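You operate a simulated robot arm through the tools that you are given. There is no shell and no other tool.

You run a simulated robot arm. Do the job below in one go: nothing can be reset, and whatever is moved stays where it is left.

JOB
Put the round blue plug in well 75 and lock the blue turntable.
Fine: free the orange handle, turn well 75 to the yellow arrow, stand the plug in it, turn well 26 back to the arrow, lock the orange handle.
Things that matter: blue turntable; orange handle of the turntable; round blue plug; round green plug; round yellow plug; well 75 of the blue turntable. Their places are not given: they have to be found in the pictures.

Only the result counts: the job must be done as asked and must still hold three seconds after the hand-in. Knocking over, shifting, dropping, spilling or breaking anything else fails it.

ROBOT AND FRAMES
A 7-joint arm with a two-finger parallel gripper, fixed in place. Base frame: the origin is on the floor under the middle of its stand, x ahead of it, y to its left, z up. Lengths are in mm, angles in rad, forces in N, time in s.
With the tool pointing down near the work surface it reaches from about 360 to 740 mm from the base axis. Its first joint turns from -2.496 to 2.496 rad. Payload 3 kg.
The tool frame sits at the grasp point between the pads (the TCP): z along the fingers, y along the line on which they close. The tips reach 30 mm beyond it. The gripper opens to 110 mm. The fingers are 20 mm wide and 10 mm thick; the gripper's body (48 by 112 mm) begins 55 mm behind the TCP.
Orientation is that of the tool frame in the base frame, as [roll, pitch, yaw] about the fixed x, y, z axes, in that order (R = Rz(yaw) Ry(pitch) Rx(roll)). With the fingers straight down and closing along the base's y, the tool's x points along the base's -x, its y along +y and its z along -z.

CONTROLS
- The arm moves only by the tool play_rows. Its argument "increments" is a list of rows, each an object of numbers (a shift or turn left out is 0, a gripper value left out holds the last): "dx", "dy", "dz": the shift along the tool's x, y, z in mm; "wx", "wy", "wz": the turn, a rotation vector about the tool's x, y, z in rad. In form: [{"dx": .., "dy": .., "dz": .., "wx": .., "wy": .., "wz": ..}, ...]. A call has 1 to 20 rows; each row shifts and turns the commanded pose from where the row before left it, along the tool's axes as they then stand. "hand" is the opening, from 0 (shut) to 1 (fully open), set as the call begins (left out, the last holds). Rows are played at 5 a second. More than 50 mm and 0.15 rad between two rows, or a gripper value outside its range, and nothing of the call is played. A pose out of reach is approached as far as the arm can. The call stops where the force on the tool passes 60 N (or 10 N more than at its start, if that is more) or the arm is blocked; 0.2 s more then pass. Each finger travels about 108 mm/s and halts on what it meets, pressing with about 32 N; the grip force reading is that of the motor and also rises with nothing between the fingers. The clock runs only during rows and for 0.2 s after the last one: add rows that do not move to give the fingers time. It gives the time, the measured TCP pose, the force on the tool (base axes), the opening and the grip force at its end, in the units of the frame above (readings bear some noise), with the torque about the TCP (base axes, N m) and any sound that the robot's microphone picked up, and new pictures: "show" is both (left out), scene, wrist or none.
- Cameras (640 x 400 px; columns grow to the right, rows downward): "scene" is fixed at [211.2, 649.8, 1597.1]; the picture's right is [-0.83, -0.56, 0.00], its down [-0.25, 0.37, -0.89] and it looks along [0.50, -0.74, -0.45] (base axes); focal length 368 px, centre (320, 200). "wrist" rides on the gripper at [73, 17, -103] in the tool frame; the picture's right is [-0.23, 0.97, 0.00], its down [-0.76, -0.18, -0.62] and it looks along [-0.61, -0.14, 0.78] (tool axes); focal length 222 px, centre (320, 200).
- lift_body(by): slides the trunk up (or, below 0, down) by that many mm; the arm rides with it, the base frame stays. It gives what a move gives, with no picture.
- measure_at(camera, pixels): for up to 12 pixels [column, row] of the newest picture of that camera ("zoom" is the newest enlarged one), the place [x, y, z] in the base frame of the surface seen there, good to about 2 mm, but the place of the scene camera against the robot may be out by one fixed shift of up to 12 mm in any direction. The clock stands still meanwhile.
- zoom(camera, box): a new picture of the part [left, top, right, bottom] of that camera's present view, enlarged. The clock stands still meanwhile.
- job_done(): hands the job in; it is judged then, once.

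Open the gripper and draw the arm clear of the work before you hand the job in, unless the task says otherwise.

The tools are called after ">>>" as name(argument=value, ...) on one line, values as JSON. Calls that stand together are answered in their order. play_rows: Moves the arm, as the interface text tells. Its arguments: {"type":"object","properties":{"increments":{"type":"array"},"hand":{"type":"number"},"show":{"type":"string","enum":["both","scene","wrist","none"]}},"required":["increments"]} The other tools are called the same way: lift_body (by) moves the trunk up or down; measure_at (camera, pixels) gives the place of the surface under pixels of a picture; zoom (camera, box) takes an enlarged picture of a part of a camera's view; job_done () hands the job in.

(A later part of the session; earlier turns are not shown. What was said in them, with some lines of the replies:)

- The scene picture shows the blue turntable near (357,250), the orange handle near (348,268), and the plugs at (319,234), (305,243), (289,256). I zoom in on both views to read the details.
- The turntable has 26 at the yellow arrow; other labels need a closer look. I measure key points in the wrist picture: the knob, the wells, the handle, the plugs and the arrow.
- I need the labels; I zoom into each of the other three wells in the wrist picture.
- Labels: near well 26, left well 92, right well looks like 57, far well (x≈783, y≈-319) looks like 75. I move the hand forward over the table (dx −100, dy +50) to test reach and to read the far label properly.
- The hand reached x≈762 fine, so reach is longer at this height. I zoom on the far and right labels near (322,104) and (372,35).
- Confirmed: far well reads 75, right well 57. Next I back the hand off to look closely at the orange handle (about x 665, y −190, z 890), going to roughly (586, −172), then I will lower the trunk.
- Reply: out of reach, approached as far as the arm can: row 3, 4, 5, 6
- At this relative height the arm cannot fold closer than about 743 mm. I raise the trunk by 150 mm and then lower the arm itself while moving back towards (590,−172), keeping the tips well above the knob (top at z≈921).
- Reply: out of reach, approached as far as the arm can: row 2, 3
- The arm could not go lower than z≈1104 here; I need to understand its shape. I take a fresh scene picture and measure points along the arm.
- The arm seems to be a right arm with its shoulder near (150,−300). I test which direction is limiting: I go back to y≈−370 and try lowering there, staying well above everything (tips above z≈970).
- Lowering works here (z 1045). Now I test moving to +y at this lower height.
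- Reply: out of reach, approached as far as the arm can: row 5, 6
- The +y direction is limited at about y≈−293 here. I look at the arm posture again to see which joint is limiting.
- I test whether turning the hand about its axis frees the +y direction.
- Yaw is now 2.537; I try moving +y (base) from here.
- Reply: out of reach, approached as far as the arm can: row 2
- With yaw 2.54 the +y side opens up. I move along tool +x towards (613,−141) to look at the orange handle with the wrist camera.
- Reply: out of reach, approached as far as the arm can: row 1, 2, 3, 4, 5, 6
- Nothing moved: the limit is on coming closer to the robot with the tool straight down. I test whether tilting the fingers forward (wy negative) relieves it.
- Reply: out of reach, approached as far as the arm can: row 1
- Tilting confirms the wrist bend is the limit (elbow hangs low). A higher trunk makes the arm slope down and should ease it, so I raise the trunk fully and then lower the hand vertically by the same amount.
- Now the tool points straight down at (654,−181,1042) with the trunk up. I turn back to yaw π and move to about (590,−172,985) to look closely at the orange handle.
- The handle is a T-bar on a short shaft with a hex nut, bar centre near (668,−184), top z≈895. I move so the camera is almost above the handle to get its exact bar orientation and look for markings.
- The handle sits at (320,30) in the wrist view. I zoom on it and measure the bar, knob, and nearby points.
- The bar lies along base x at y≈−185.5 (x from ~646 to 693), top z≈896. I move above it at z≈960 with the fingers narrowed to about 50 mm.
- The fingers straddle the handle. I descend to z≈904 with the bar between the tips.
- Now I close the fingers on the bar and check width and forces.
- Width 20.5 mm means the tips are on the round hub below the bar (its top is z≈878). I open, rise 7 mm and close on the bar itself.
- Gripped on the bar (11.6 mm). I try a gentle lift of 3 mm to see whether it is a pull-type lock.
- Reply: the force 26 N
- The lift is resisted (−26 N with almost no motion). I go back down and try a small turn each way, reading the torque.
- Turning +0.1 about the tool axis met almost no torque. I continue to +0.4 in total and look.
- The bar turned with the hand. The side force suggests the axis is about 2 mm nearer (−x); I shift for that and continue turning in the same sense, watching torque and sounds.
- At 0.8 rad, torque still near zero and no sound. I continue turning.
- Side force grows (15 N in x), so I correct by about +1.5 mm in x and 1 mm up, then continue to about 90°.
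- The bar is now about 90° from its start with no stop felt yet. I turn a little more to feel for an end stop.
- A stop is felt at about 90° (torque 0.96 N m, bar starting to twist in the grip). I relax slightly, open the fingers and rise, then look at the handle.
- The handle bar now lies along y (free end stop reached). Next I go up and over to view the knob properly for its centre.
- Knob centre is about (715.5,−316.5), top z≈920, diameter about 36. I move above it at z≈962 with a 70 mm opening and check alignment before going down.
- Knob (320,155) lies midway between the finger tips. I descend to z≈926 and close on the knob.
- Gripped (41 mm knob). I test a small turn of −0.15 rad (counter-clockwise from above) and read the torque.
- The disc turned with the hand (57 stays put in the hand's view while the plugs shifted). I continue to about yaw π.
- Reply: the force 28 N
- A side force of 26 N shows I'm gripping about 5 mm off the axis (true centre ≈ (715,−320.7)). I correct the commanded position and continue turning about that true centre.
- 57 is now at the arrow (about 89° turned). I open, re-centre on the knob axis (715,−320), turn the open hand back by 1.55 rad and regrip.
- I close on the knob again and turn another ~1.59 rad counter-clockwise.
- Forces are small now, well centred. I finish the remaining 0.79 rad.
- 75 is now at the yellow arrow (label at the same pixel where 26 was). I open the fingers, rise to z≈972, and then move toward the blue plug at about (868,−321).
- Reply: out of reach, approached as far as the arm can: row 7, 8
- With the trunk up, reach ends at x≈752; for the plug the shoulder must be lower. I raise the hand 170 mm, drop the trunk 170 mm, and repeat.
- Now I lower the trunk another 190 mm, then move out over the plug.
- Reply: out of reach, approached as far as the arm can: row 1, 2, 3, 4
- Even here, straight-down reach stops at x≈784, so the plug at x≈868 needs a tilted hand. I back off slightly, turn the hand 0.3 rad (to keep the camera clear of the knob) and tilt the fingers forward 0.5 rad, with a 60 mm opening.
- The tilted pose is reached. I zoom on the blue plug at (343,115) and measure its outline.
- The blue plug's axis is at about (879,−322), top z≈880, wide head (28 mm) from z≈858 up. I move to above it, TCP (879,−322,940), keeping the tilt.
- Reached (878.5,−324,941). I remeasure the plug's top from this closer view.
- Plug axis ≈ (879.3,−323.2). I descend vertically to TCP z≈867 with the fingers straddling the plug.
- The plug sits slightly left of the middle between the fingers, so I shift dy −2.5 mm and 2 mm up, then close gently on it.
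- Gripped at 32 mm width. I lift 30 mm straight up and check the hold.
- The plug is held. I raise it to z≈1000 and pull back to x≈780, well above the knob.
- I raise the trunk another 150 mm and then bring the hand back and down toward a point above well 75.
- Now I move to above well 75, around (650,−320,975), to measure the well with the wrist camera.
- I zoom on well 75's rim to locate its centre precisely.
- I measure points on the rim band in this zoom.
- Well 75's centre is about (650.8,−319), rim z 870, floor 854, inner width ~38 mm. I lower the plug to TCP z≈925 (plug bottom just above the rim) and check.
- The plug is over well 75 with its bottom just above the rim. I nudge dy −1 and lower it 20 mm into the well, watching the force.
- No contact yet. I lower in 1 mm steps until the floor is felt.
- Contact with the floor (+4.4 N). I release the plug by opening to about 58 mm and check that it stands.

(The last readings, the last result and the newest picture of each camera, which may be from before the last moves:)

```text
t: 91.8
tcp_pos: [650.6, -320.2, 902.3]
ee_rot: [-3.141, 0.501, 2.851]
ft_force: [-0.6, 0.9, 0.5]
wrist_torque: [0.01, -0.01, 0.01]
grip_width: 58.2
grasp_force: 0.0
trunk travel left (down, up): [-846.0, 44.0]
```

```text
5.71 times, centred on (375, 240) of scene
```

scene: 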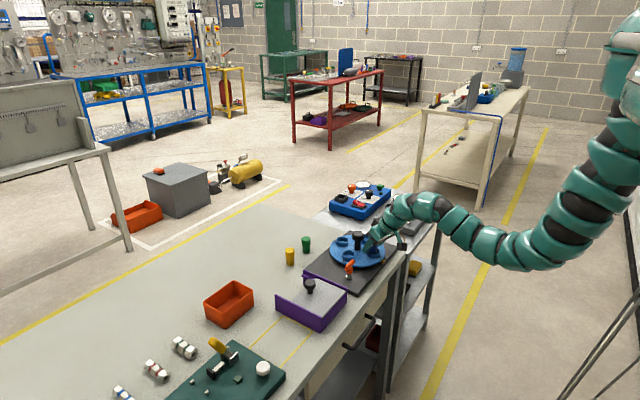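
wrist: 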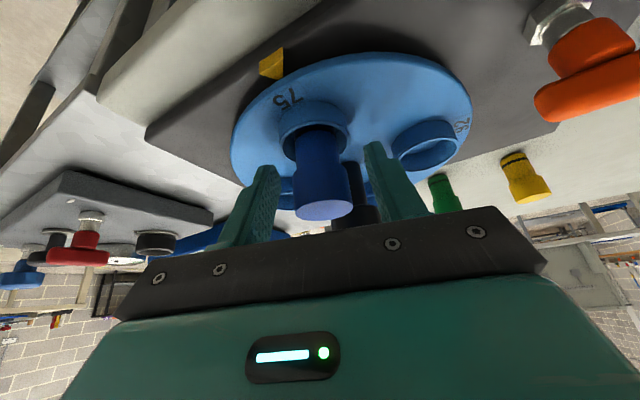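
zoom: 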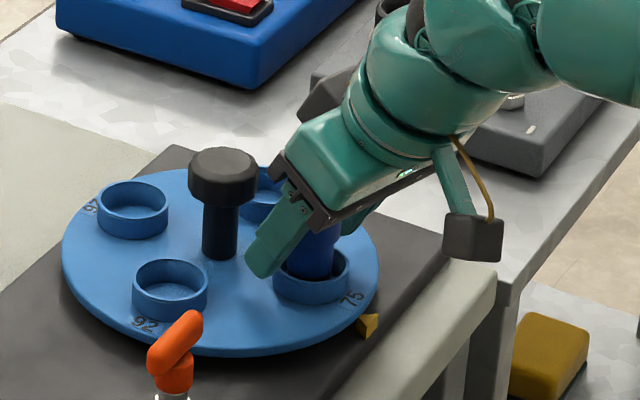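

The plug stands freely in well 75. I withdraw straight up 75 mm, slowly at first.

>>> play_rows(increments=[{"dx": -2.4, "dz": -4.4}, {"dx": -4.8, "dz": -8.8}, {"dx": -7.2, "dz": -13.2}, {"dx": -9.6, "dz": -17.6}, {"dx": -12, "dz": -22}, {}], show="both")

>>> zoom(camera="scene", box=[320, 205, 410, 275])

```text
t: 93.2
tcp_pos: [651.0, -319.1, 977.6]
ee_rot: [3.14, 0.502, 2.849]
ft_force: [-0.2, -0.7, 0.9]
wrist_torque: [-0.01, 0.04, 0.02]
grip_width: 58.1
grasp_force: 0.1
trunk travel left (down, up): [-846.0, 44.0]
```

scene: 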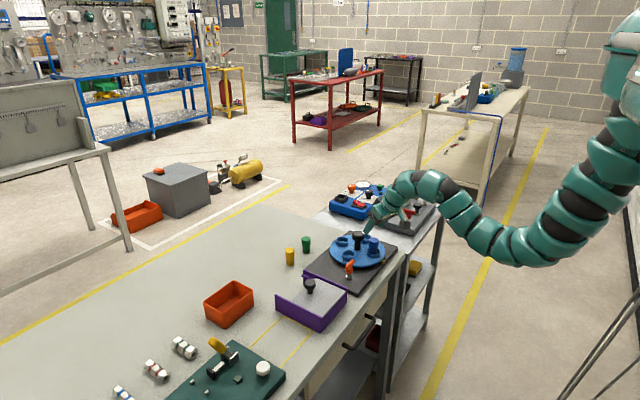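
wrist: 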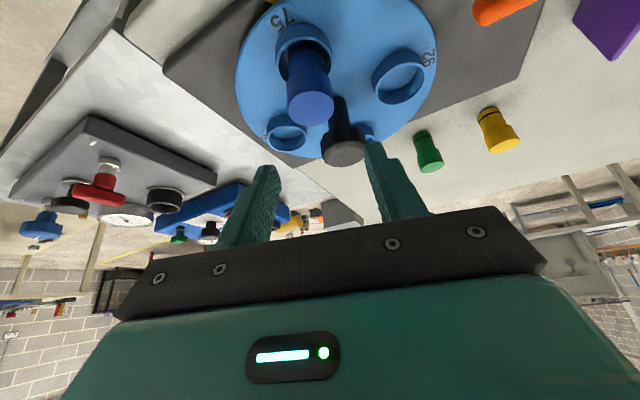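

```text
5.71 times, centred on (365, 240) of scene
```

zoom: 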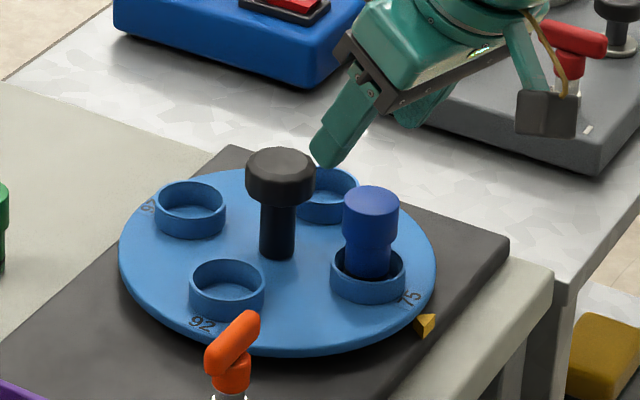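

The plug stands in well 75. Now I untilt the hand, turn it to yaw π, and move above the knob (715,−320) at z≈980.

>>> play_rows(increments=[{"wy": 0.1, "dz": -3}, {"wy": 0.1, "dz": -3}, {"wy": 0.1}, {"wy": 0.1}, {"wy": 0.1}, {"wz": -0.14}, {"wz": -0.15}, {"dx": -16}, {"dx": -16}, {"dx": -16}, {"dx": -16}, {}], show="wrist")

```text
t: 95.8
tcp_pos: [712.3, -320.9, 982.2]
ee_rot: [3.141, 0.003, 3.139]
ft_force: [0.3, -0.1, 0.1]
wrist_torque: [0.01, -0.02, -0.01]
grip_width: 58.2
grasp_force: 0.0
trunk travel left (down, up): [-846.0, 44.0]
```

wrist: 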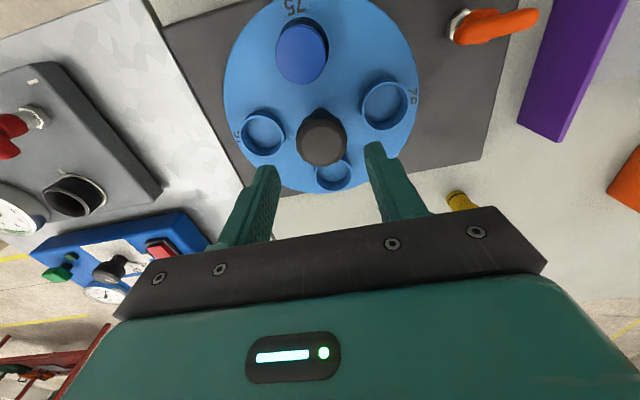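

I test in free air how far the hand can turn in one go: +wz up to 3.0 rad from here.

>>> play_rows(increments=[{"wz": 0.15}, {"wz": 0.15}, {"wz": 0.15}, {"wz": 0.15}, {"wz": 0.15}, {"wz": 0.15}, {"wz": 0.15}, {"wz": 0.15}, {"wz": 0.15}, {"wz": 0.15}, {"wz": 0.15}, {"wz": 0.15}, {"wz": 0.15}, {"wz": 0.15}, {"wz": 0.15}, {"wz": 0.15}, {"wz": 0.15}, {"wz": 0.15}, {"wz": 0.15}, {"wz": 0.15}], show="none")

```text
t: 100.0
tcp_pos: [713.8, -320.1, 984.2]
ee_rot: [3.141, 0.001, 0.141]
ft_force: [-0.5, -0.2, 0.3]
wrist_torque: [0.0, -0.03, -0.01]
grip_width: 58.3
grasp_force: 0.1
trunk travel left (down, up): [-846.0, 44.0]
```

The hand turns the full range, so the 180° return can be done in one grip. I set yaw≈0, centre on the knob axis (715,−320), and descend to z≈926.

>>> play_rows(increments=[{"wz": 0.07}, {"wz": 0.07}, {"dx": 1.3}, {"dz": 15}, {"dz": 15}, {"dz": 14}, {"dz": 13}, {}], show="both")

```text
t: 101.8
tcp_pos: [713.4, -317.4, 926.2]
ee_rot: [-3.141, -0.002, 0.003]
ft_force: [-0.6, 0.0, -0.7]
wrist_torque: [-0.01, -0.02, -0.03]
grip_width: 58.5
grasp_force: 0.1
trunk travel left (down, up): [-846.0, 44.0]
```

scene: 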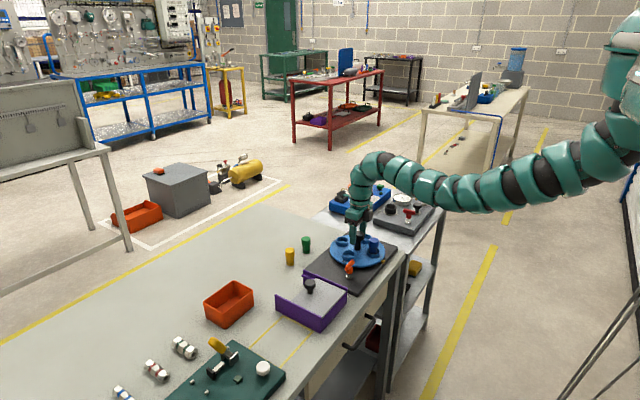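
wrist: 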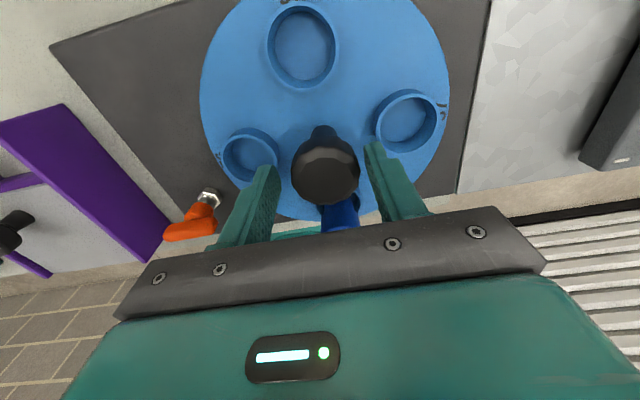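

I re-read the position before closing.

>>> play_rows(increments=[{}, {}], show="none")

>>> play_rows(increments=[{}], show="none")

```text
t: 102.4
tcp_pos: [714.8, -315.4, 926.9]
ee_rot: [3.141, -0.001, 0.003]
ft_force: [0.0, -0.2, 0.4]
wrist_torque: [0.01, 0.0, 0.0]
grip_width: 58.1
grasp_force: 0.2
trunk travel left (down, up): [-846.0, 44.0]
```

```text
t: 102.8
tcp_pos: [715.1, -317.4, 926.1]
ee_rot: [3.141, -0.002, 0.002]
ft_force: [0.1, 0.2, 0.0]
wrist_torque: [0.01, -0.01, 0.0]
grip_width: 58.1
grasp_force: 0.1
trunk travel left (down, up): [-846.0, 44.0]
```

Average is about (714.5,−316.7); I shift dy +3.2 (base −y) to be on (715,−320) and close on the knob.

>>> play_rows(increments=[{"dx": 0.6, "dy": 3.2}, {}], show="none")

>>> play_rows(increments=[{}, {}, {}], hand=0, show="none")

```text
t: 103.4
tcp_pos: [715.0, -320.9, 927.0]
ee_rot: [-3.14, -0.002, 0.002]
ft_force: [-0.2, 0.4, -0.1]
wrist_torque: [-0.03, 0.02, 0.02]
grip_width: 58.0
grasp_force: 0.1
trunk travel left (down, up): [-846.0, 44.0]
```

```text
t: 104.2
tcp_pos: [715.4, -319.7, 927.0]
ee_rot: [-3.139, 0.0, 0.003]
ft_force: [0.2, 2.5, -0.2]
wrist_torque: [0.13, -0.02, -0.02]
grip_width: 41.8
grasp_force: 45.1
trunk travel left (down, up): [-846.0, 44.0]
```

Gripped. I turn the disc counter-clockwise gently, first about 1 rad, and check forces.

>>> play_rows(increments=[{"wz": -0.03}, {"wz": -0.06}, {"wz": -0.08}, {"wz": -0.08}, {"wz": -0.08}, {"wz": -0.08}, {"wz": -0.08}, {"wz": -0.08}, {"wz": -0.08}, {"wz": -0.08}, {"wz": -0.08}, {"wz": -0.08}, {"wz": -0.06}, {"wz": -0.03}, {}], show="wrist")

```text
t: 107.4
tcp_pos: [713.7, -320.4, 926.0]
ee_rot: [-3.14, 0.001, 0.984]
ft_force: [5.4, 15.0, 2.6]
wrist_torque: [0.38, -0.22, 0.04]
grip_width: 41.4
grasp_force: 44.9
trunk travel left (down, up): [-846.0, 44.0]
```

wrist: 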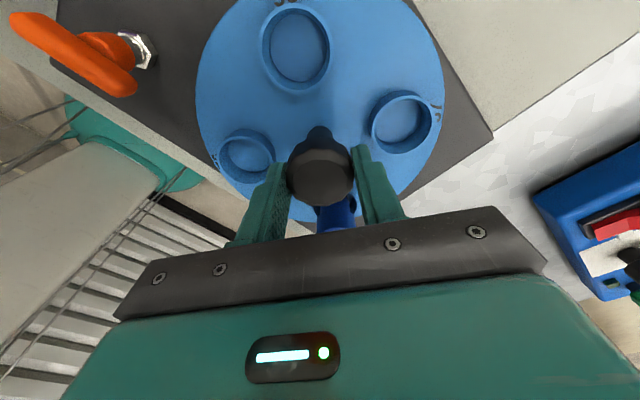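

Disc is turning, forces modest (15 N in y). I correct about 1.5 mm toward +y and continue another ~1.1 rad.

>>> play_rows(increments=[{"dx": 1.5, "dy": -0.4}, {"wz": -0.03}, {"wz": -0.06}, {"wz": -0.08}, {"wz": -0.08}, {"wz": -0.08}, {"wz": -0.08}, {"wz": -0.08}, {"wz": -0.08}, {"wz": -0.08}, {"wz": -0.08}, {"wz": -0.08}, {"wz": -0.08}, {"wz": -0.06}, {"wz": -0.03}, {}], show="none")

```text
t: 110.8
tcp_pos: [715.8, -319.2, 926.0]
ee_rot: [3.141, 0.0, 1.961]
ft_force: [2.5, -2.4, 7.9]
wrist_torque: [-0.04, 0.06, -0.25]
grip_width: 41.4
grasp_force: 45.7
trunk travel left (down, up): [-846.0, 44.0]
```

I finish the remaining ~1.18 rad.

>>> play_rows(increments=[{"wz": -0.04}, {"wz": -0.07}, {"wz": -0.08}, {"wz": -0.08}, {"wz": -0.08}, {"wz": -0.08}, {"wz": -0.08}, {"wz": -0.08}, {"wz": -0.08}, {"wz": -0.08}, {"wz": -0.08}, {"wz": -0.08}, {"wz": -0.08}, {"wz": -0.08}, {"wz": -0.07}, {"wz": -0.045}, {}], show="both")

>>> zoom(camera="scene", box=[310, 220, 410, 290])

```text
t: 114.4
tcp_pos: [715.5, -320.6, 927.5]
ee_rot: [-3.141, 0.002, -3.137]
ft_force: [-0.5, -1.0, 4.0]
wrist_torque: [0.0, 0.03, -0.32]
grip_width: 41.6
grasp_force: 44.5
trunk travel left (down, up): [-846.0, 44.0]
```

scene: 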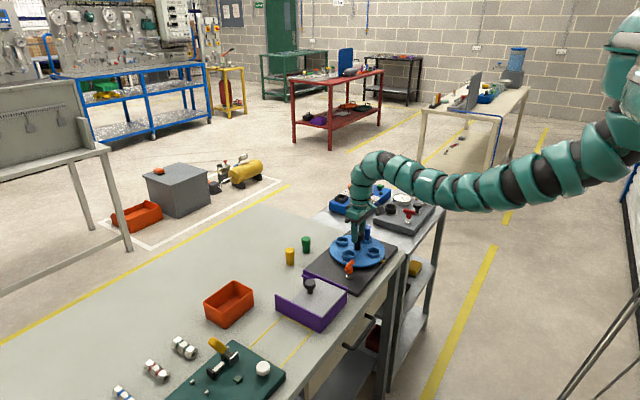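
wrist: 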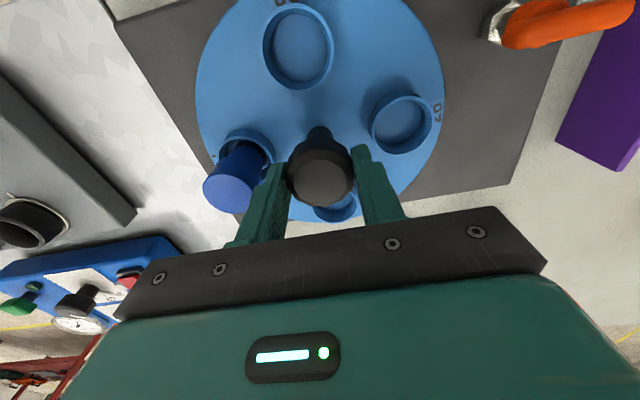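

```text
5.71 times, centred on (360, 255) of scene
```

zoom: 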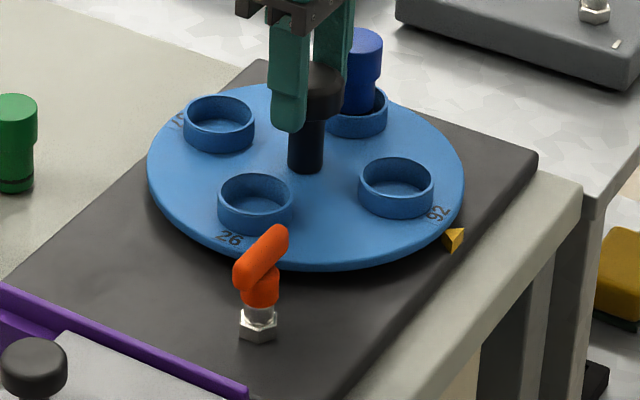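

The disc stopped after only a quarter turn: 92 is at the arrow, so there is an end stop in this direction and the grip slipped round the knob. The plug still stands; I turn the other way (clockwise) in this grip, first about 1 rad, checking that the plug stays fixed in the hand's view.

>>> play_rows(increments=[{"wz": 0.03}, {"wz": 0.06}, {"wz": 0.08}, {"wz": 0.08}, {"wz": 0.08}, {"wz": 0.08}, {"wz": 0.08}, {"wz": 0.08}, {"wz": 0.08}, {"wz": 0.08}, {"wz": 0.08}, {"wz": 0.08}, {"wz": 0.06}, {"wz": 0.03}, {}], show="wrist")

```text
t: 117.6
tcp_pos: [715.8, -319.8, 926.5]
ee_rot: [3.139, 0.001, 2.168]
ft_force: [3.4, -0.1, 3.3]
wrist_torque: [0.05, -0.3, -0.04]
grip_width: 41.4
grasp_force: 45.0
trunk travel left (down, up): [-846.0, 44.0]
```

wrist: 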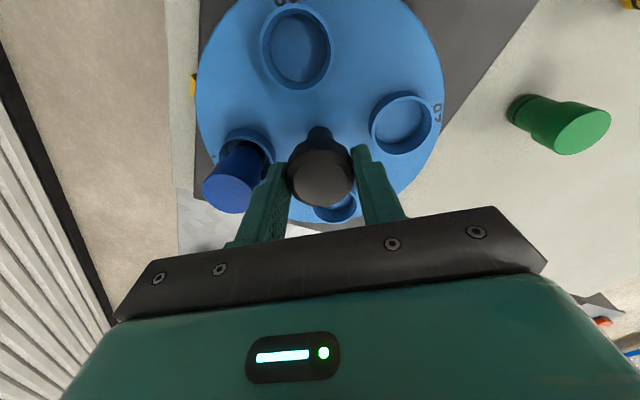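

The disc follows the hand clockwise. I continue another ~1.1 rad.

>>> play_rows(increments=[{"wz": 0.04}, {"wz": 0.07}, {"wz": 0.08}, {"wz": 0.08}, {"wz": 0.08}, {"wz": 0.08}, {"wz": 0.08}, {"wz": 0.08}, {"wz": 0.08}, {"wz": 0.08}, {"wz": 0.08}, {"wz": 0.08}, {"wz": 0.07}, {"wz": 0.04}, {}], show="wrist")

```text
t: 120.8
tcp_pos: [715.0, -320.4, 926.3]
ee_rot: [-3.141, 0.001, 1.147]
ft_force: [-4.0, 5.1, -8.0]
wrist_torque: [0.15, 0.18, -0.01]
grip_width: 41.2
grasp_force: 44.5
trunk travel left (down, up): [-846.0, 44.0]
```

wrist: 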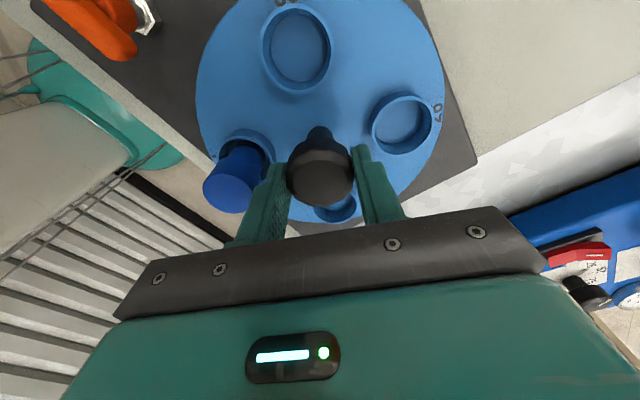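

Still following. I continue another 1.13 rad to yaw≈0.

>>> play_rows(increments=[{"wz": 0.04}, {"wz": 0.07}, {"wz": 0.08}, {"wz": 0.08}, {"wz": 0.08}, {"wz": 0.08}, {"wz": 0.08}, {"wz": 0.08}, {"wz": 0.08}, {"wz": 0.08}, {"wz": 0.08}, {"wz": 0.08}, {"wz": 0.08}, {"wz": 0.07}, {"wz": 0.05}, {"wz": 0.02}, {}], show="both")

>>> zoom(camera="scene", box=[310, 220, 410, 290])

```text
t: 124.4
tcp_pos: [715.5, -319.8, 928.1]
ee_rot: [-3.141, -0.001, 0.016]
ft_force: [-3.2, 0.4, 0.5]
wrist_torque: [-0.04, 0.1, -0.04]
grip_width: 41.4
grasp_force: 45.4
trunk travel left (down, up): [-846.0, 44.0]
```

scene: 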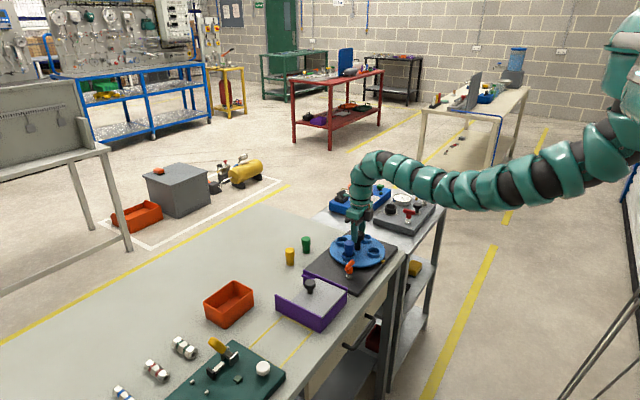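
wrist: 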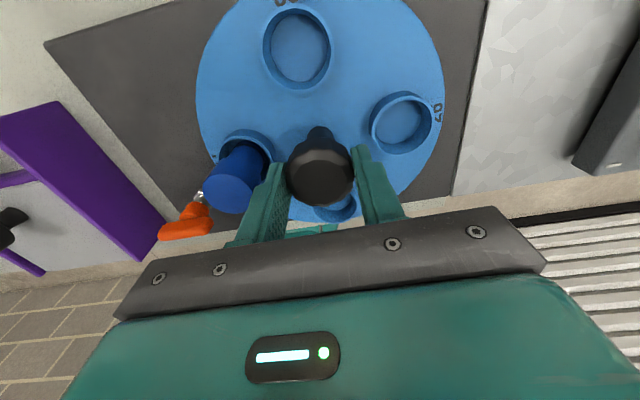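

```text
5.71 times, centred on (360, 255) of scene
```

zoom: 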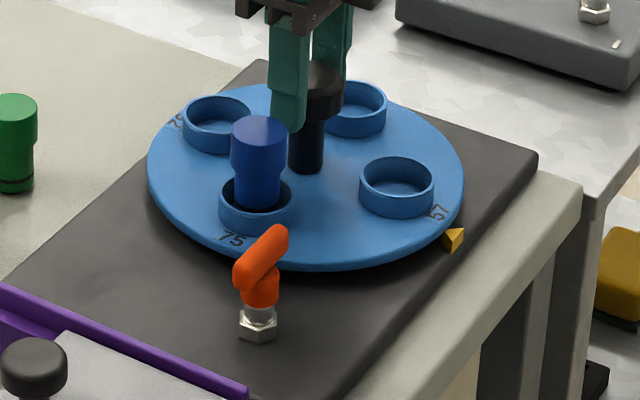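

57 is at the arrow now with the plug standing at the +y side; one more quarter turn clockwise is needed. I open to 56 mm, rise 42 mm, turn the hand back by 1.6 rad, and descend for a new grip.

>>> play_rows(increments=[{}, {}, {"dz": -14}, {"dz": -14}, {"dz": -14}, {}], hand=0.51, show="none")

>>> play_rows(increments=[{"wz": -0.14}, {"wz": -0.14}, {"wz": -0.14}, {"wz": -0.14}, {"wz": -0.14}, {"wz": -0.14}, {"wz": -0.14}, {"wz": -0.14}, {"wz": -0.14}, {"wz": -0.14}, {"wz": -0.14}, {"wz": -0.06}, {}, {}], show="wrist")

```text
t: 125.8
tcp_pos: [718.1, -320.6, 967.6]
ee_rot: [-3.141, 0.001, 0.016]
ft_force: [-0.9, -0.3, 0.7]
wrist_torque: [-0.03, 0.0, 0.01]
grip_width: 56.1
grasp_force: 0.1
trunk travel left (down, up): [-846.0, 44.0]
```

```text
t: 128.8
tcp_pos: [714.7, -321.0, 968.5]
ee_rot: [-3.141, -0.001, 1.618]
ft_force: [0.4, 0.2, 0.0]
wrist_torque: [0.01, 0.02, -0.03]
grip_width: 56.1
grasp_force: 0.2
trunk travel left (down, up): [-846.0, 44.0]
```

wrist: 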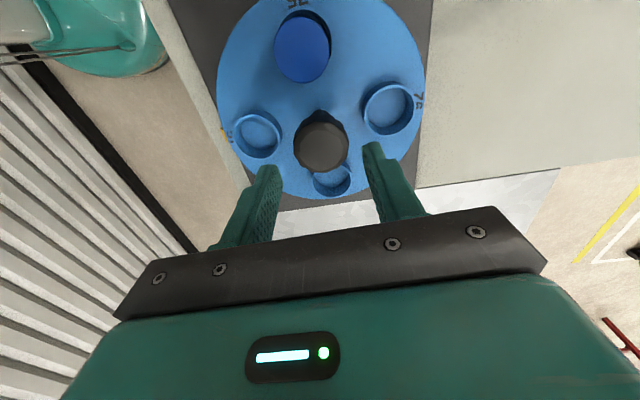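

The plug is now ahead of the hand (towards +y), clear of the fingers. I descend to z≈926 and grip.

>>> play_rows(increments=[{"dz": 14}, {"dz": 14}, {"dz": 13}, {}], show="none")

>>> play_rows(increments=[{}, {}, {}], hand=0, show="none")

```text
t: 129.8
tcp_pos: [713.9, -319.8, 926.5]
ee_rot: [3.142, -0.001, 1.616]
ft_force: [1.0, 0.6, -0.1]
wrist_torque: [0.01, 0.0, 0.0]
grip_width: 56.1
grasp_force: 0.0
trunk travel left (down, up): [-846.0, 44.0]
```

```text
t: 130.6
tcp_pos: [714.8, -320.4, 926.9]
ee_rot: [3.14, 0.0, 1.616]
ft_force: [6.0, -0.3, 0.8]
wrist_torque: [0.08, -0.26, 0.02]
grip_width: 41.5
grasp_force: 45.1
trunk travel left (down, up): [-846.0, 44.0]
```

Gripped well centred. I turn clockwise about 1.5 rad first, then check the label against the arrow.

>>> play_rows(increments=[{"wz": 0.04}, {"wz": 0.07}, {"wz": 0.08}, {"wz": 0.08}, {"wz": 0.08}, {"wz": 0.08}, {"wz": 0.08}, {"wz": 0.08}, {"wz": 0.08}, {"wz": 0.08}, {"wz": 0.08}, {"wz": 0.08}, {"wz": 0.08}, {"wz": 0.08}, {"wz": 0.08}, {"wz": 0.08}, {"wz": 0.08}, {"wz": 0.06}, {"wz": 0.06}, {}], show="both")

>>> zoom(camera="scene", box=[310, 220, 410, 290])

```text
t: 134.8
tcp_pos: [713.6, -320.5, 927.3]
ee_rot: [-3.141, -0.001, 0.186]
ft_force: [-6.9, 1.5, -11.2]
wrist_torque: [0.07, 0.59, -0.04]
grip_width: 41.4
grasp_force: 45.1
trunk travel left (down, up): [-846.0, 44.0]
```

scene: 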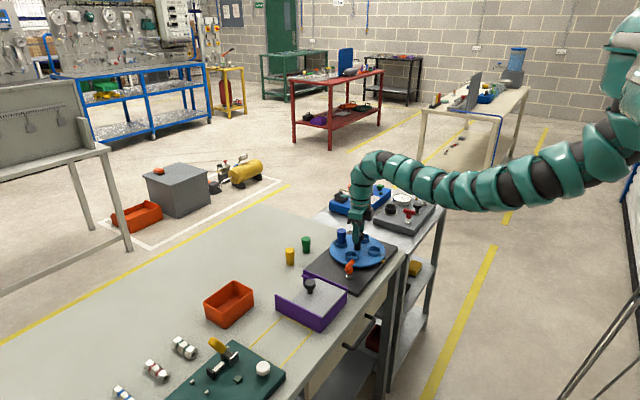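
wrist: 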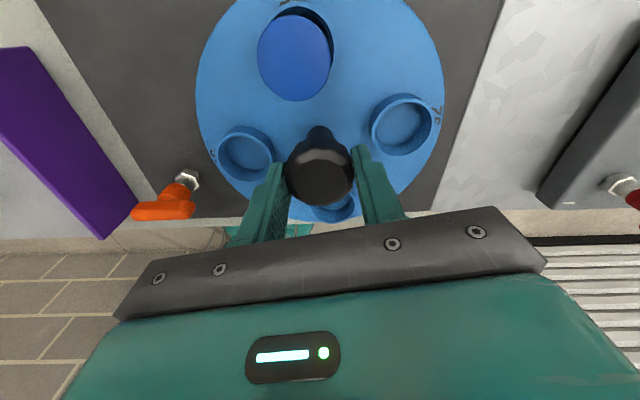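

```text
5.71 times, centred on (360, 255) of scene
```

zoom: 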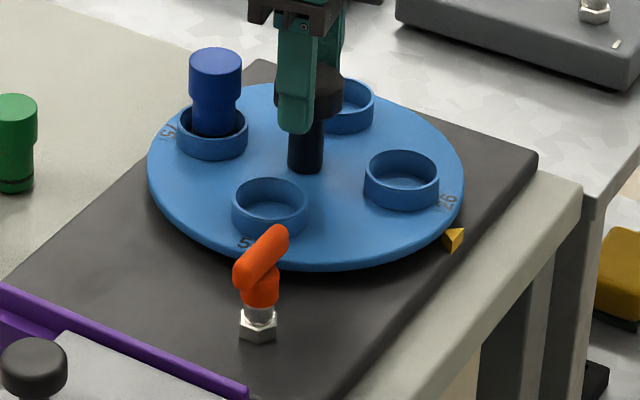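

Almost there: the 26 label is at (447,201) in the zoom and should be at (438,214). I turn the last ~0.14 rad.

>>> play_rows(increments=[{"wz": 0.05}, {"wz": 0.05}, {"wz": 0.04}, {}], show="both")

>>> zoom(camera="scene", box=[325, 225, 395, 285])

```text
t: 135.8
tcp_pos: [714.3, -320.9, 927.3]
ee_rot: [-3.139, 0.001, 0.047]
ft_force: [-6.8, 0.3, -9.4]
wrist_torque: [-0.05, 0.26, 0.0]
grip_width: 41.8
grasp_force: 45.0
trunk travel left (down, up): [-846.0, 44.0]
```

scene: 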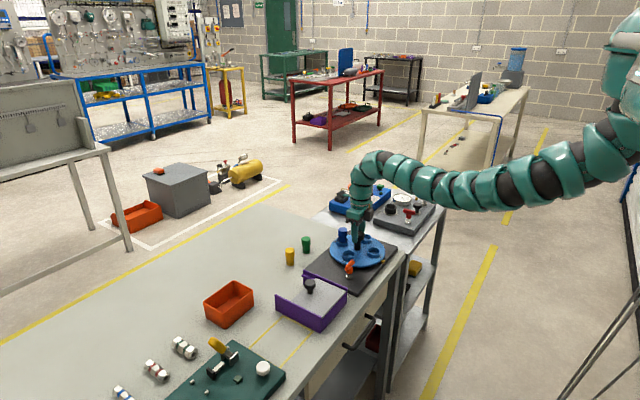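
wrist: 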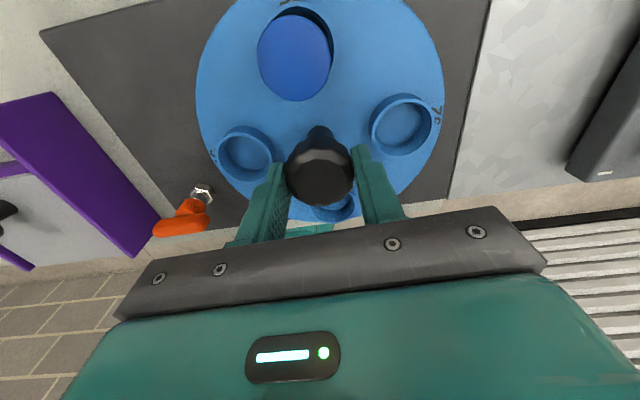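

```text
6.67 times, centred on (360, 255) of scene
```

zoom: 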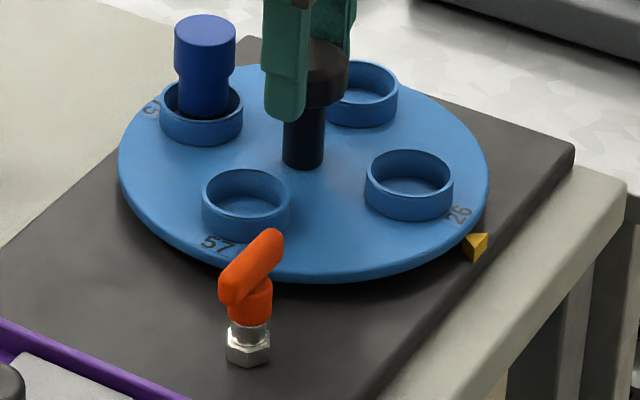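

26 is at the arrow within a pixel; by the turn count about 0.012 rad is still missing, so I add that and then release the knob and rise.

>>> play_rows(increments=[{"wz": 0.012}, {}, {}], show="none")

>>> zoom(camera="scene", box=[355, 235, 400, 275])

```text
t: 136.6
tcp_pos: [714.5, -320.6, 927.9]
ee_rot: [-3.139, 0.0, 0.035]
ft_force: [-8.0, 1.4, -12.8]
wrist_torque: [0.14, -0.16, -0.03]
grip_width: 41.6
grasp_force: 45.1
trunk travel left (down, up): [-846.0, 44.0]
```

```text
10.00 times, centred on (378, 255) of scene
```

zoom: 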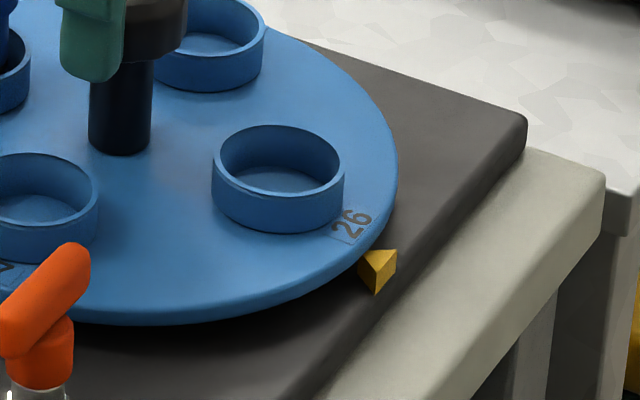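

Aligned. I open the fingers and rise clear of the knob and plug.

>>> play_rows(increments=[{}, {}, {"dz": -14}, {"dz": -14}, {"dz": -14}, {"dz": -10}, {}], hand=0.51, show="both")

>>> zoom(camera="scene", box=[325, 225, 395, 285])

```text
t: 138.2
tcp_pos: [714.7, -320.9, 979.3]
ee_rot: [-3.141, 0.0, 0.033]
ft_force: [-0.3, 0.3, 0.7]
wrist_torque: [0.01, 0.0, 0.04]
grip_width: 55.9
grasp_force: 0.1
trunk travel left (down, up): [-846.0, 44.0]
```

scene: 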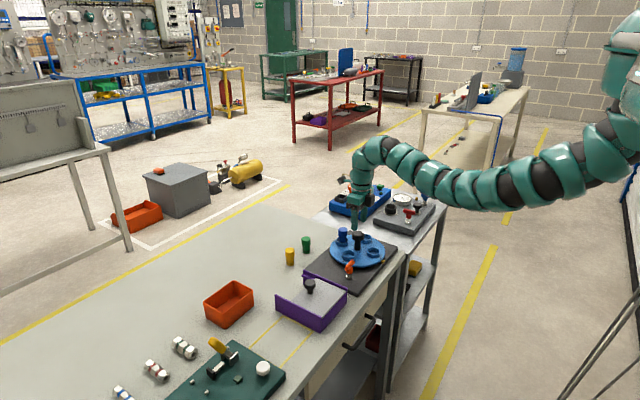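
wrist: 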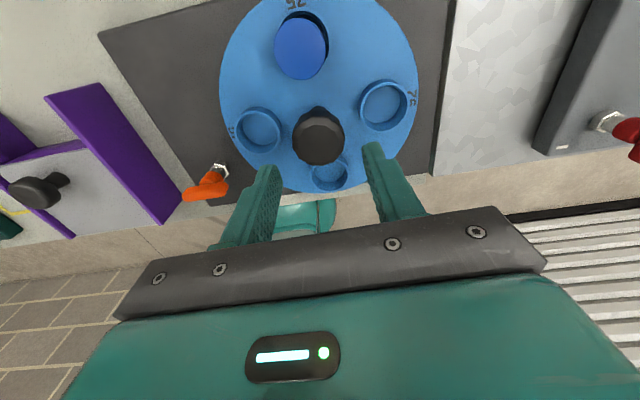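

```text
6.67 times, centred on (360, 255) of scene
```

zoom: 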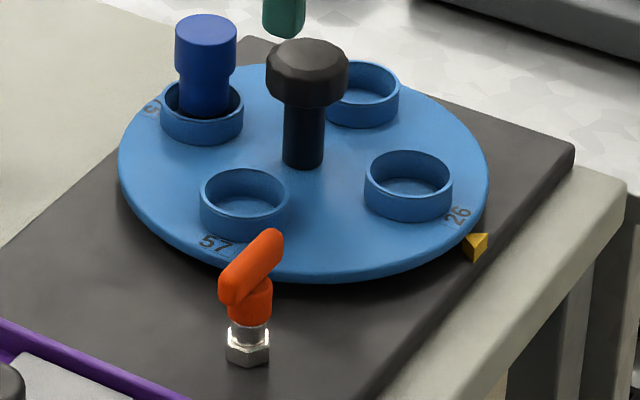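

The disc matches its original position with 26 at the arrow and the plug standing in well 75. Now I turn the hand to yaw 1.56 and move over the orange handle (≈(669.5,−185)) to lock it.

>>> play_rows(increments=[{"wz": -0.14}, {"wz": -0.14}, {"wz": -0.14}, {"wz": -0.14}, {"wz": -0.14}, {"wz": -0.14}, {"wz": -0.14}, {"wz": -0.14}, {"wz": -0.14}, {"wz": -0.14}, {"wz": -0.13}, {"dx": 27, "dy": -9.3}, {"dx": 27, "dy": -9.3}, {"dx": 27, "dy": -9.3}, {"dx": 27, "dy": -9.3}, {"dx": 27.4, "dy": -9.5}, {}], hand=0.4, show="both")

```text
t: 141.8
tcp_pos: [670.2, -185.8, 980.3]
ee_rot: [3.14, -0.002, 1.567]
ft_force: [0.3, 0.5, -0.3]
wrist_torque: [0.01, -0.01, 0.0]
grip_width: 44.0
grasp_force: 0.0
trunk travel left (down, up): [-846.0, 44.0]
```

scene: 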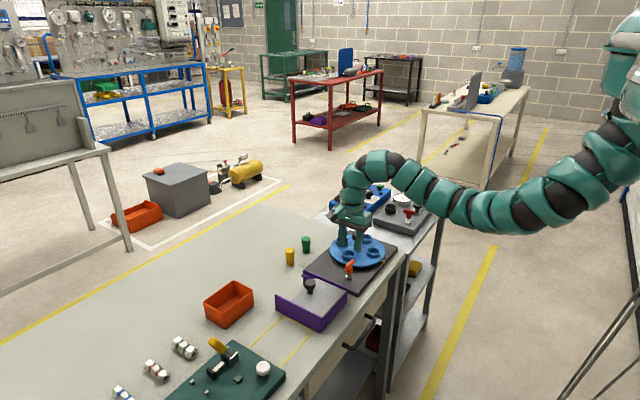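
wrist: 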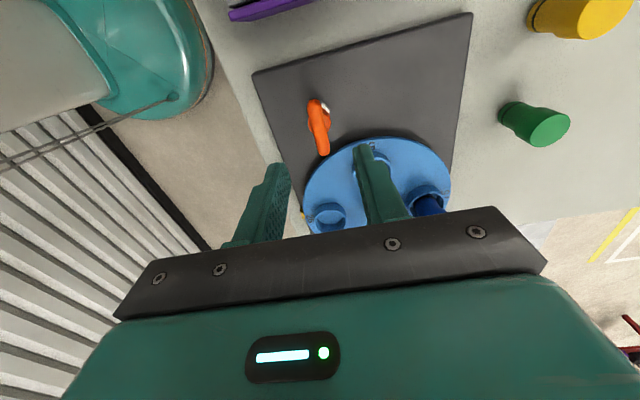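

Over the handle, bar between the fingers. I descend to z≈911 and close on the bar.

>>> play_rows(increments=[{"dz": 14}, {"dz": 14}, {"dz": 14}, {"dz": 14}, {"dz": 13}, {}], show="wrist")

>>> play_rows(increments=[{}, {}, {}], hand=0, show="none")

```text
t: 143.2
tcp_pos: [671.1, -185.6, 910.3]
ee_rot: [-3.141, 0.0, 1.565]
ft_force: [0.9, -0.3, -0.7]
wrist_torque: [0.0, -0.02, -0.04]
grip_width: 43.9
grasp_force: 0.1
trunk travel left (down, up): [-846.0, 44.0]
```

wrist: 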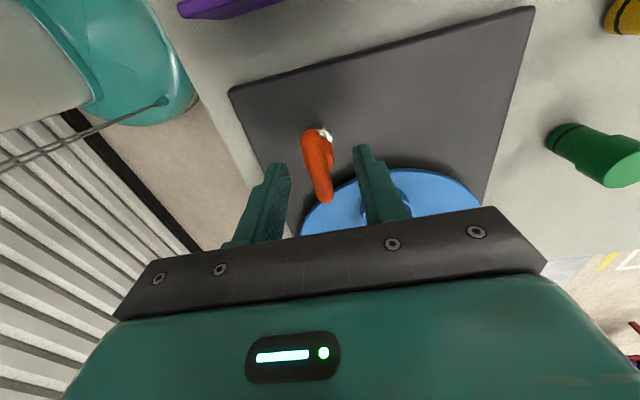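

```text
t: 144.0
tcp_pos: [669.1, -185.6, 910.1]
ee_rot: [-3.141, 0.0, 1.564]
ft_force: [-6.0, -0.1, -2.8]
wrist_torque: [-0.22, 0.1, 0.52]
grip_width: 12.1
grasp_force: 44.6
trunk travel left (down, up): [-846.0, 44.0]
```

Gripped on the bar (12 mm). I turn it back (−wz) in chunks, watching forces.

>>> play_rows(increments=[{"wz": -0.05}, {"wz": -0.1}, {"wz": -0.1}, {"wz": -0.1}, {"wz": -0.1}, {"wz": -0.1}, {}], show="none")

```text
t: 145.6
tcp_pos: [670.5, -185.5, 910.7]
ee_rot: [-3.141, -0.001, 2.114]
ft_force: [4.0, -3.2, -7.5]
wrist_torque: [0.44, 0.25, 0.08]
grip_width: 12.0
grasp_force: 45.2
trunk travel left (down, up): [-846.0, 44.0]
```

Turning freely with small forces. I continue to about yaw 2.9.

>>> play_rows(increments=[{"wz": -0.1}, {"wz": -0.1}, {"wz": -0.1}, {"wz": -0.1}, {"wz": -0.1}, {"wz": -0.1}, {"wz": -0.1}, {"wz": -0.1}, {}], show="none")

```text
t: 147.6
tcp_pos: [670.2, -185.9, 910.7]
ee_rot: [3.14, 0.0, 2.915]
ft_force: [8.2, -6.6, 2.2]
wrist_torque: [-0.48, -1.15, 0.05]
grip_width: 11.8
grasp_force: 45.0
trunk travel left (down, up): [-846.0, 44.0]
```

I finish to yaw π and press slightly beyond to feel the locked end stop.

>>> play_rows(increments=[{"wz": -0.08}, {"wz": -0.08}, {"wz": -0.07}, {}], show="none")

>>> play_rows(increments=[{"wz": -0.06}, {"wz": -0.05}, {}], show="both")

```text
t: 148.6
tcp_pos: [670.1, -185.3, 909.2]
ee_rot: [3.142, 0.001, -3.14]
ft_force: [14.4, -8.6, 11.2]
wrist_torque: [-0.25, 0.72, -0.43]
grip_width: 11.9
grasp_force: 45.4
trunk travel left (down, up): [-846.0, 44.0]
```

```text
t: 149.4
tcp_pos: [669.1, -185.5, 911.1]
ee_rot: [3.141, 0.002, -3.029]
ft_force: [12.8, -8.7, 6.0]
wrist_torque: [-0.28, -1.17, -0.94]
grip_width: 14.0
grasp_force: 45.2
trunk travel left (down, up): [-846.0, 44.0]
```

scene: 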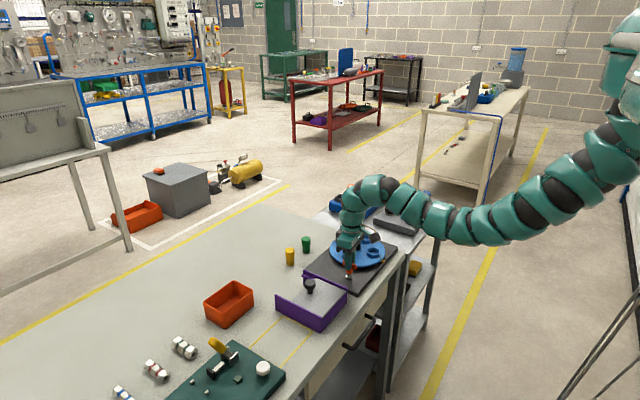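
wrist: 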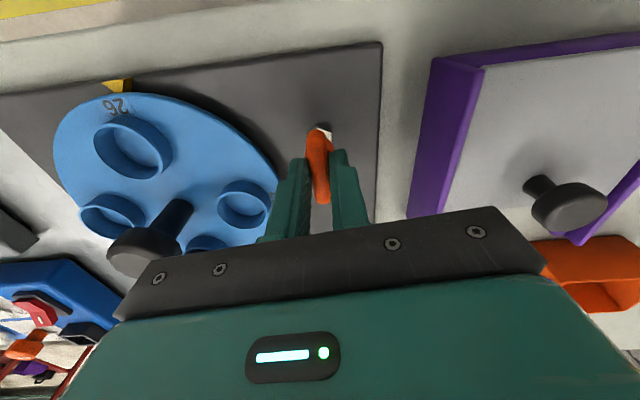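

The end stop is felt (−0.94 N m), so the handle is back in its locked position. I relax the twist slightly, open and rise.

>>> play_rows(increments=[{"wz": 0.08}, {}], show="none")

>>> play_rows(increments=[{}, {}, {"dz": -12}, {"dz": -20}, {"dz": -25}, {"dz": -25}, {}], hand=0.45, show="both")

>>> zoom(camera="scene", box=[325, 225, 395, 285])

>>> zoom(camera="wrist", box=[80, 60, 380, 240])

```text
t: 150.0
tcp_pos: [670.0, -185.7, 911.2]
ee_rot: [3.141, 0.001, -3.109]
ft_force: [10.7, -8.0, 7.3]
wrist_torque: [-0.23, -0.25, -0.99]
grip_width: 12.1
grasp_force: 44.6
trunk travel left (down, up): [-846.0, 44.0]
```

```text
t: 151.6
tcp_pos: [668.4, -183.1, 994.1]
ee_rot: [3.139, 0.0, -3.106]
ft_force: [0.2, -0.1, -0.2]
wrist_torque: [0.01, -0.03, 0.01]
grip_width: 49.6
grasp_force: 0.0
trunk travel left (down, up): [-846.0, 44.0]
```

scene: 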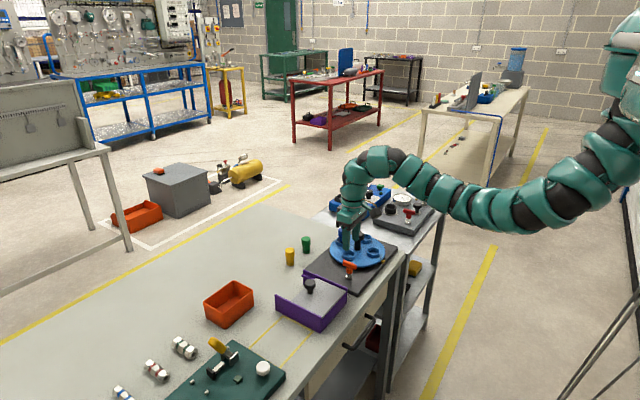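
wrist: 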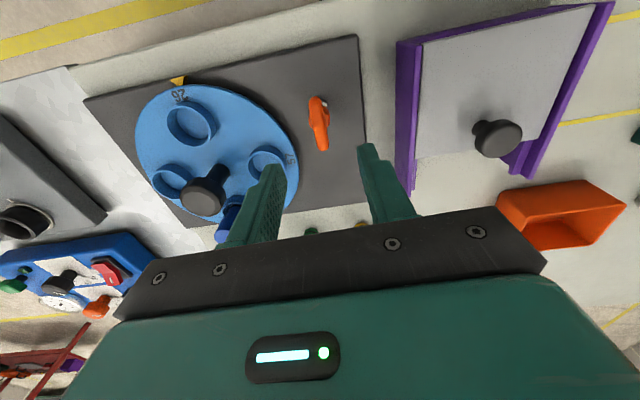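

```text
6.67 times, centred on (360, 255) of scene
```

zoom: 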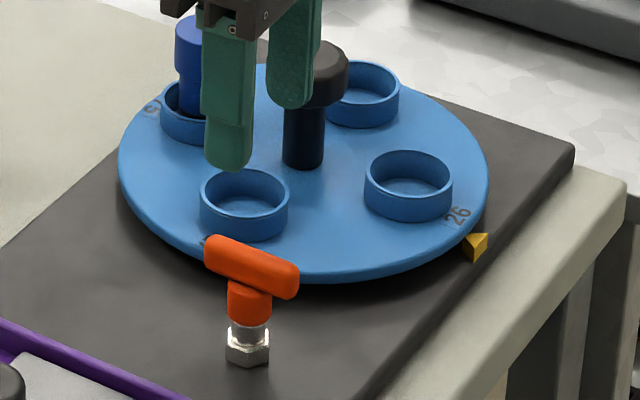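

```text
2.13 times, centred on (230, 150) of wrist
```

zoom: 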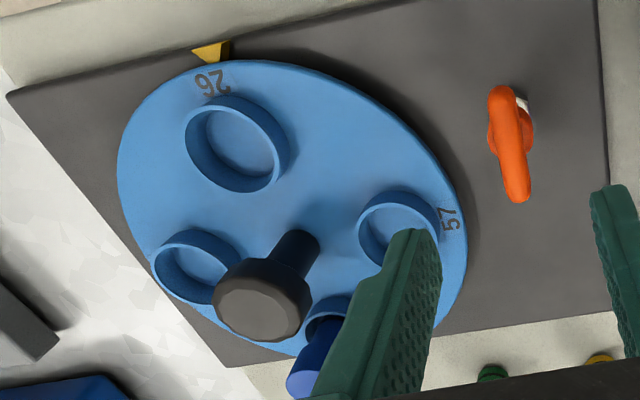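

The handle is exactly where it started (locked), 26 is at the arrow and the plug stands in well 75. I open the gripper and draw the arm up and clear of the work.

>>> play_rows(increments=[{"dz": -30}, {"dz": -30}, {"dz": -30}, {"dz": -30}, {"dz": -30}, {"dz": -30}, {"dy": -25}, {"dy": -25}, {"dy": -25}, {"dy": -25}, {}], hand=1, show="both")

>>> zoom(camera="scene", box=[270, 210, 420, 304])

```text
t: 154.0
tcp_pos: [704.5, -283.6, 1090.9]
ee_rot: [-3.141, 0.001, -3.107]
ft_force: [0.5, -0.8, 0.0]
wrist_torque: [-0.02, 0.0, 0.0]
grip_width: 110.0
grasp_force: 0.0
out of reach, approached as far as the arm can: row 3, 4, 5, 6
trunk travel left (down, up): [-846.0, 44.0]
```

scene: 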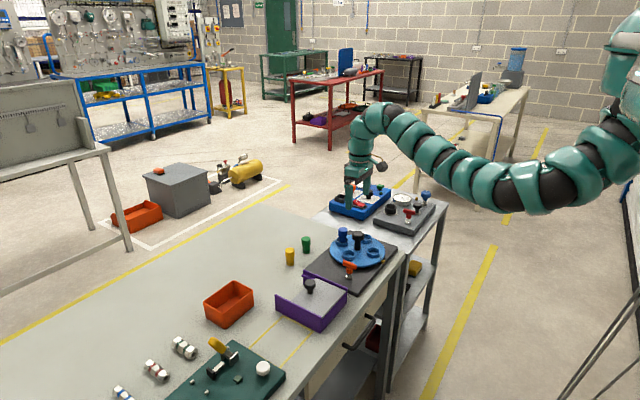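
wrist: 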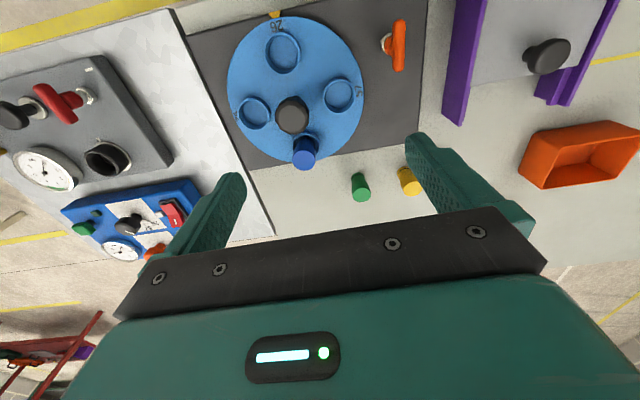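

```text
4.26 times, centred on (345, 257) of scene
```

zoom: 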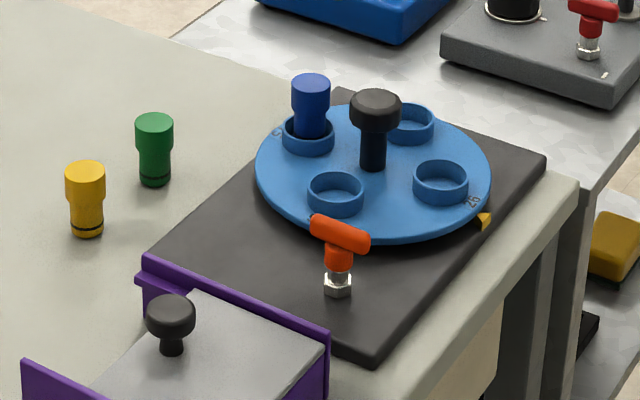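

The plug stands upright in well 75, 26 is at the yellow arrow, and the orange handle is back in its locked position. The green and yellow plugs have not moved, and the open gripper is well clear at z≈1091. I hand the job in.

>>> job_done()

```text
The job is handed in.
```

The round blue plug is standing in well 75, well 26 is back at the yellow arrow, and the orange handle is back in its locked position. I've handed the job in, and the result hasn't come back yet.

- **Handle:** the last pictures show it where it started, and I felt its end stop when I turned it back. I did not try the knob afterwards to check that the lock holds the turntable.
- **Turntable:** on the way back it hit a stop after a quarter turn counter-clockwise, with well 92 at the arrow. The gripper slipped on the knob there, so I turned it clockwise the rest of the way. The plug stayed upright throughout, and the turntable matches its starting position in the pictures to about a pixel.
- **Everything else:** the green and yellow plugs have not moved. The gripper is open and about 170 mm above the knob.
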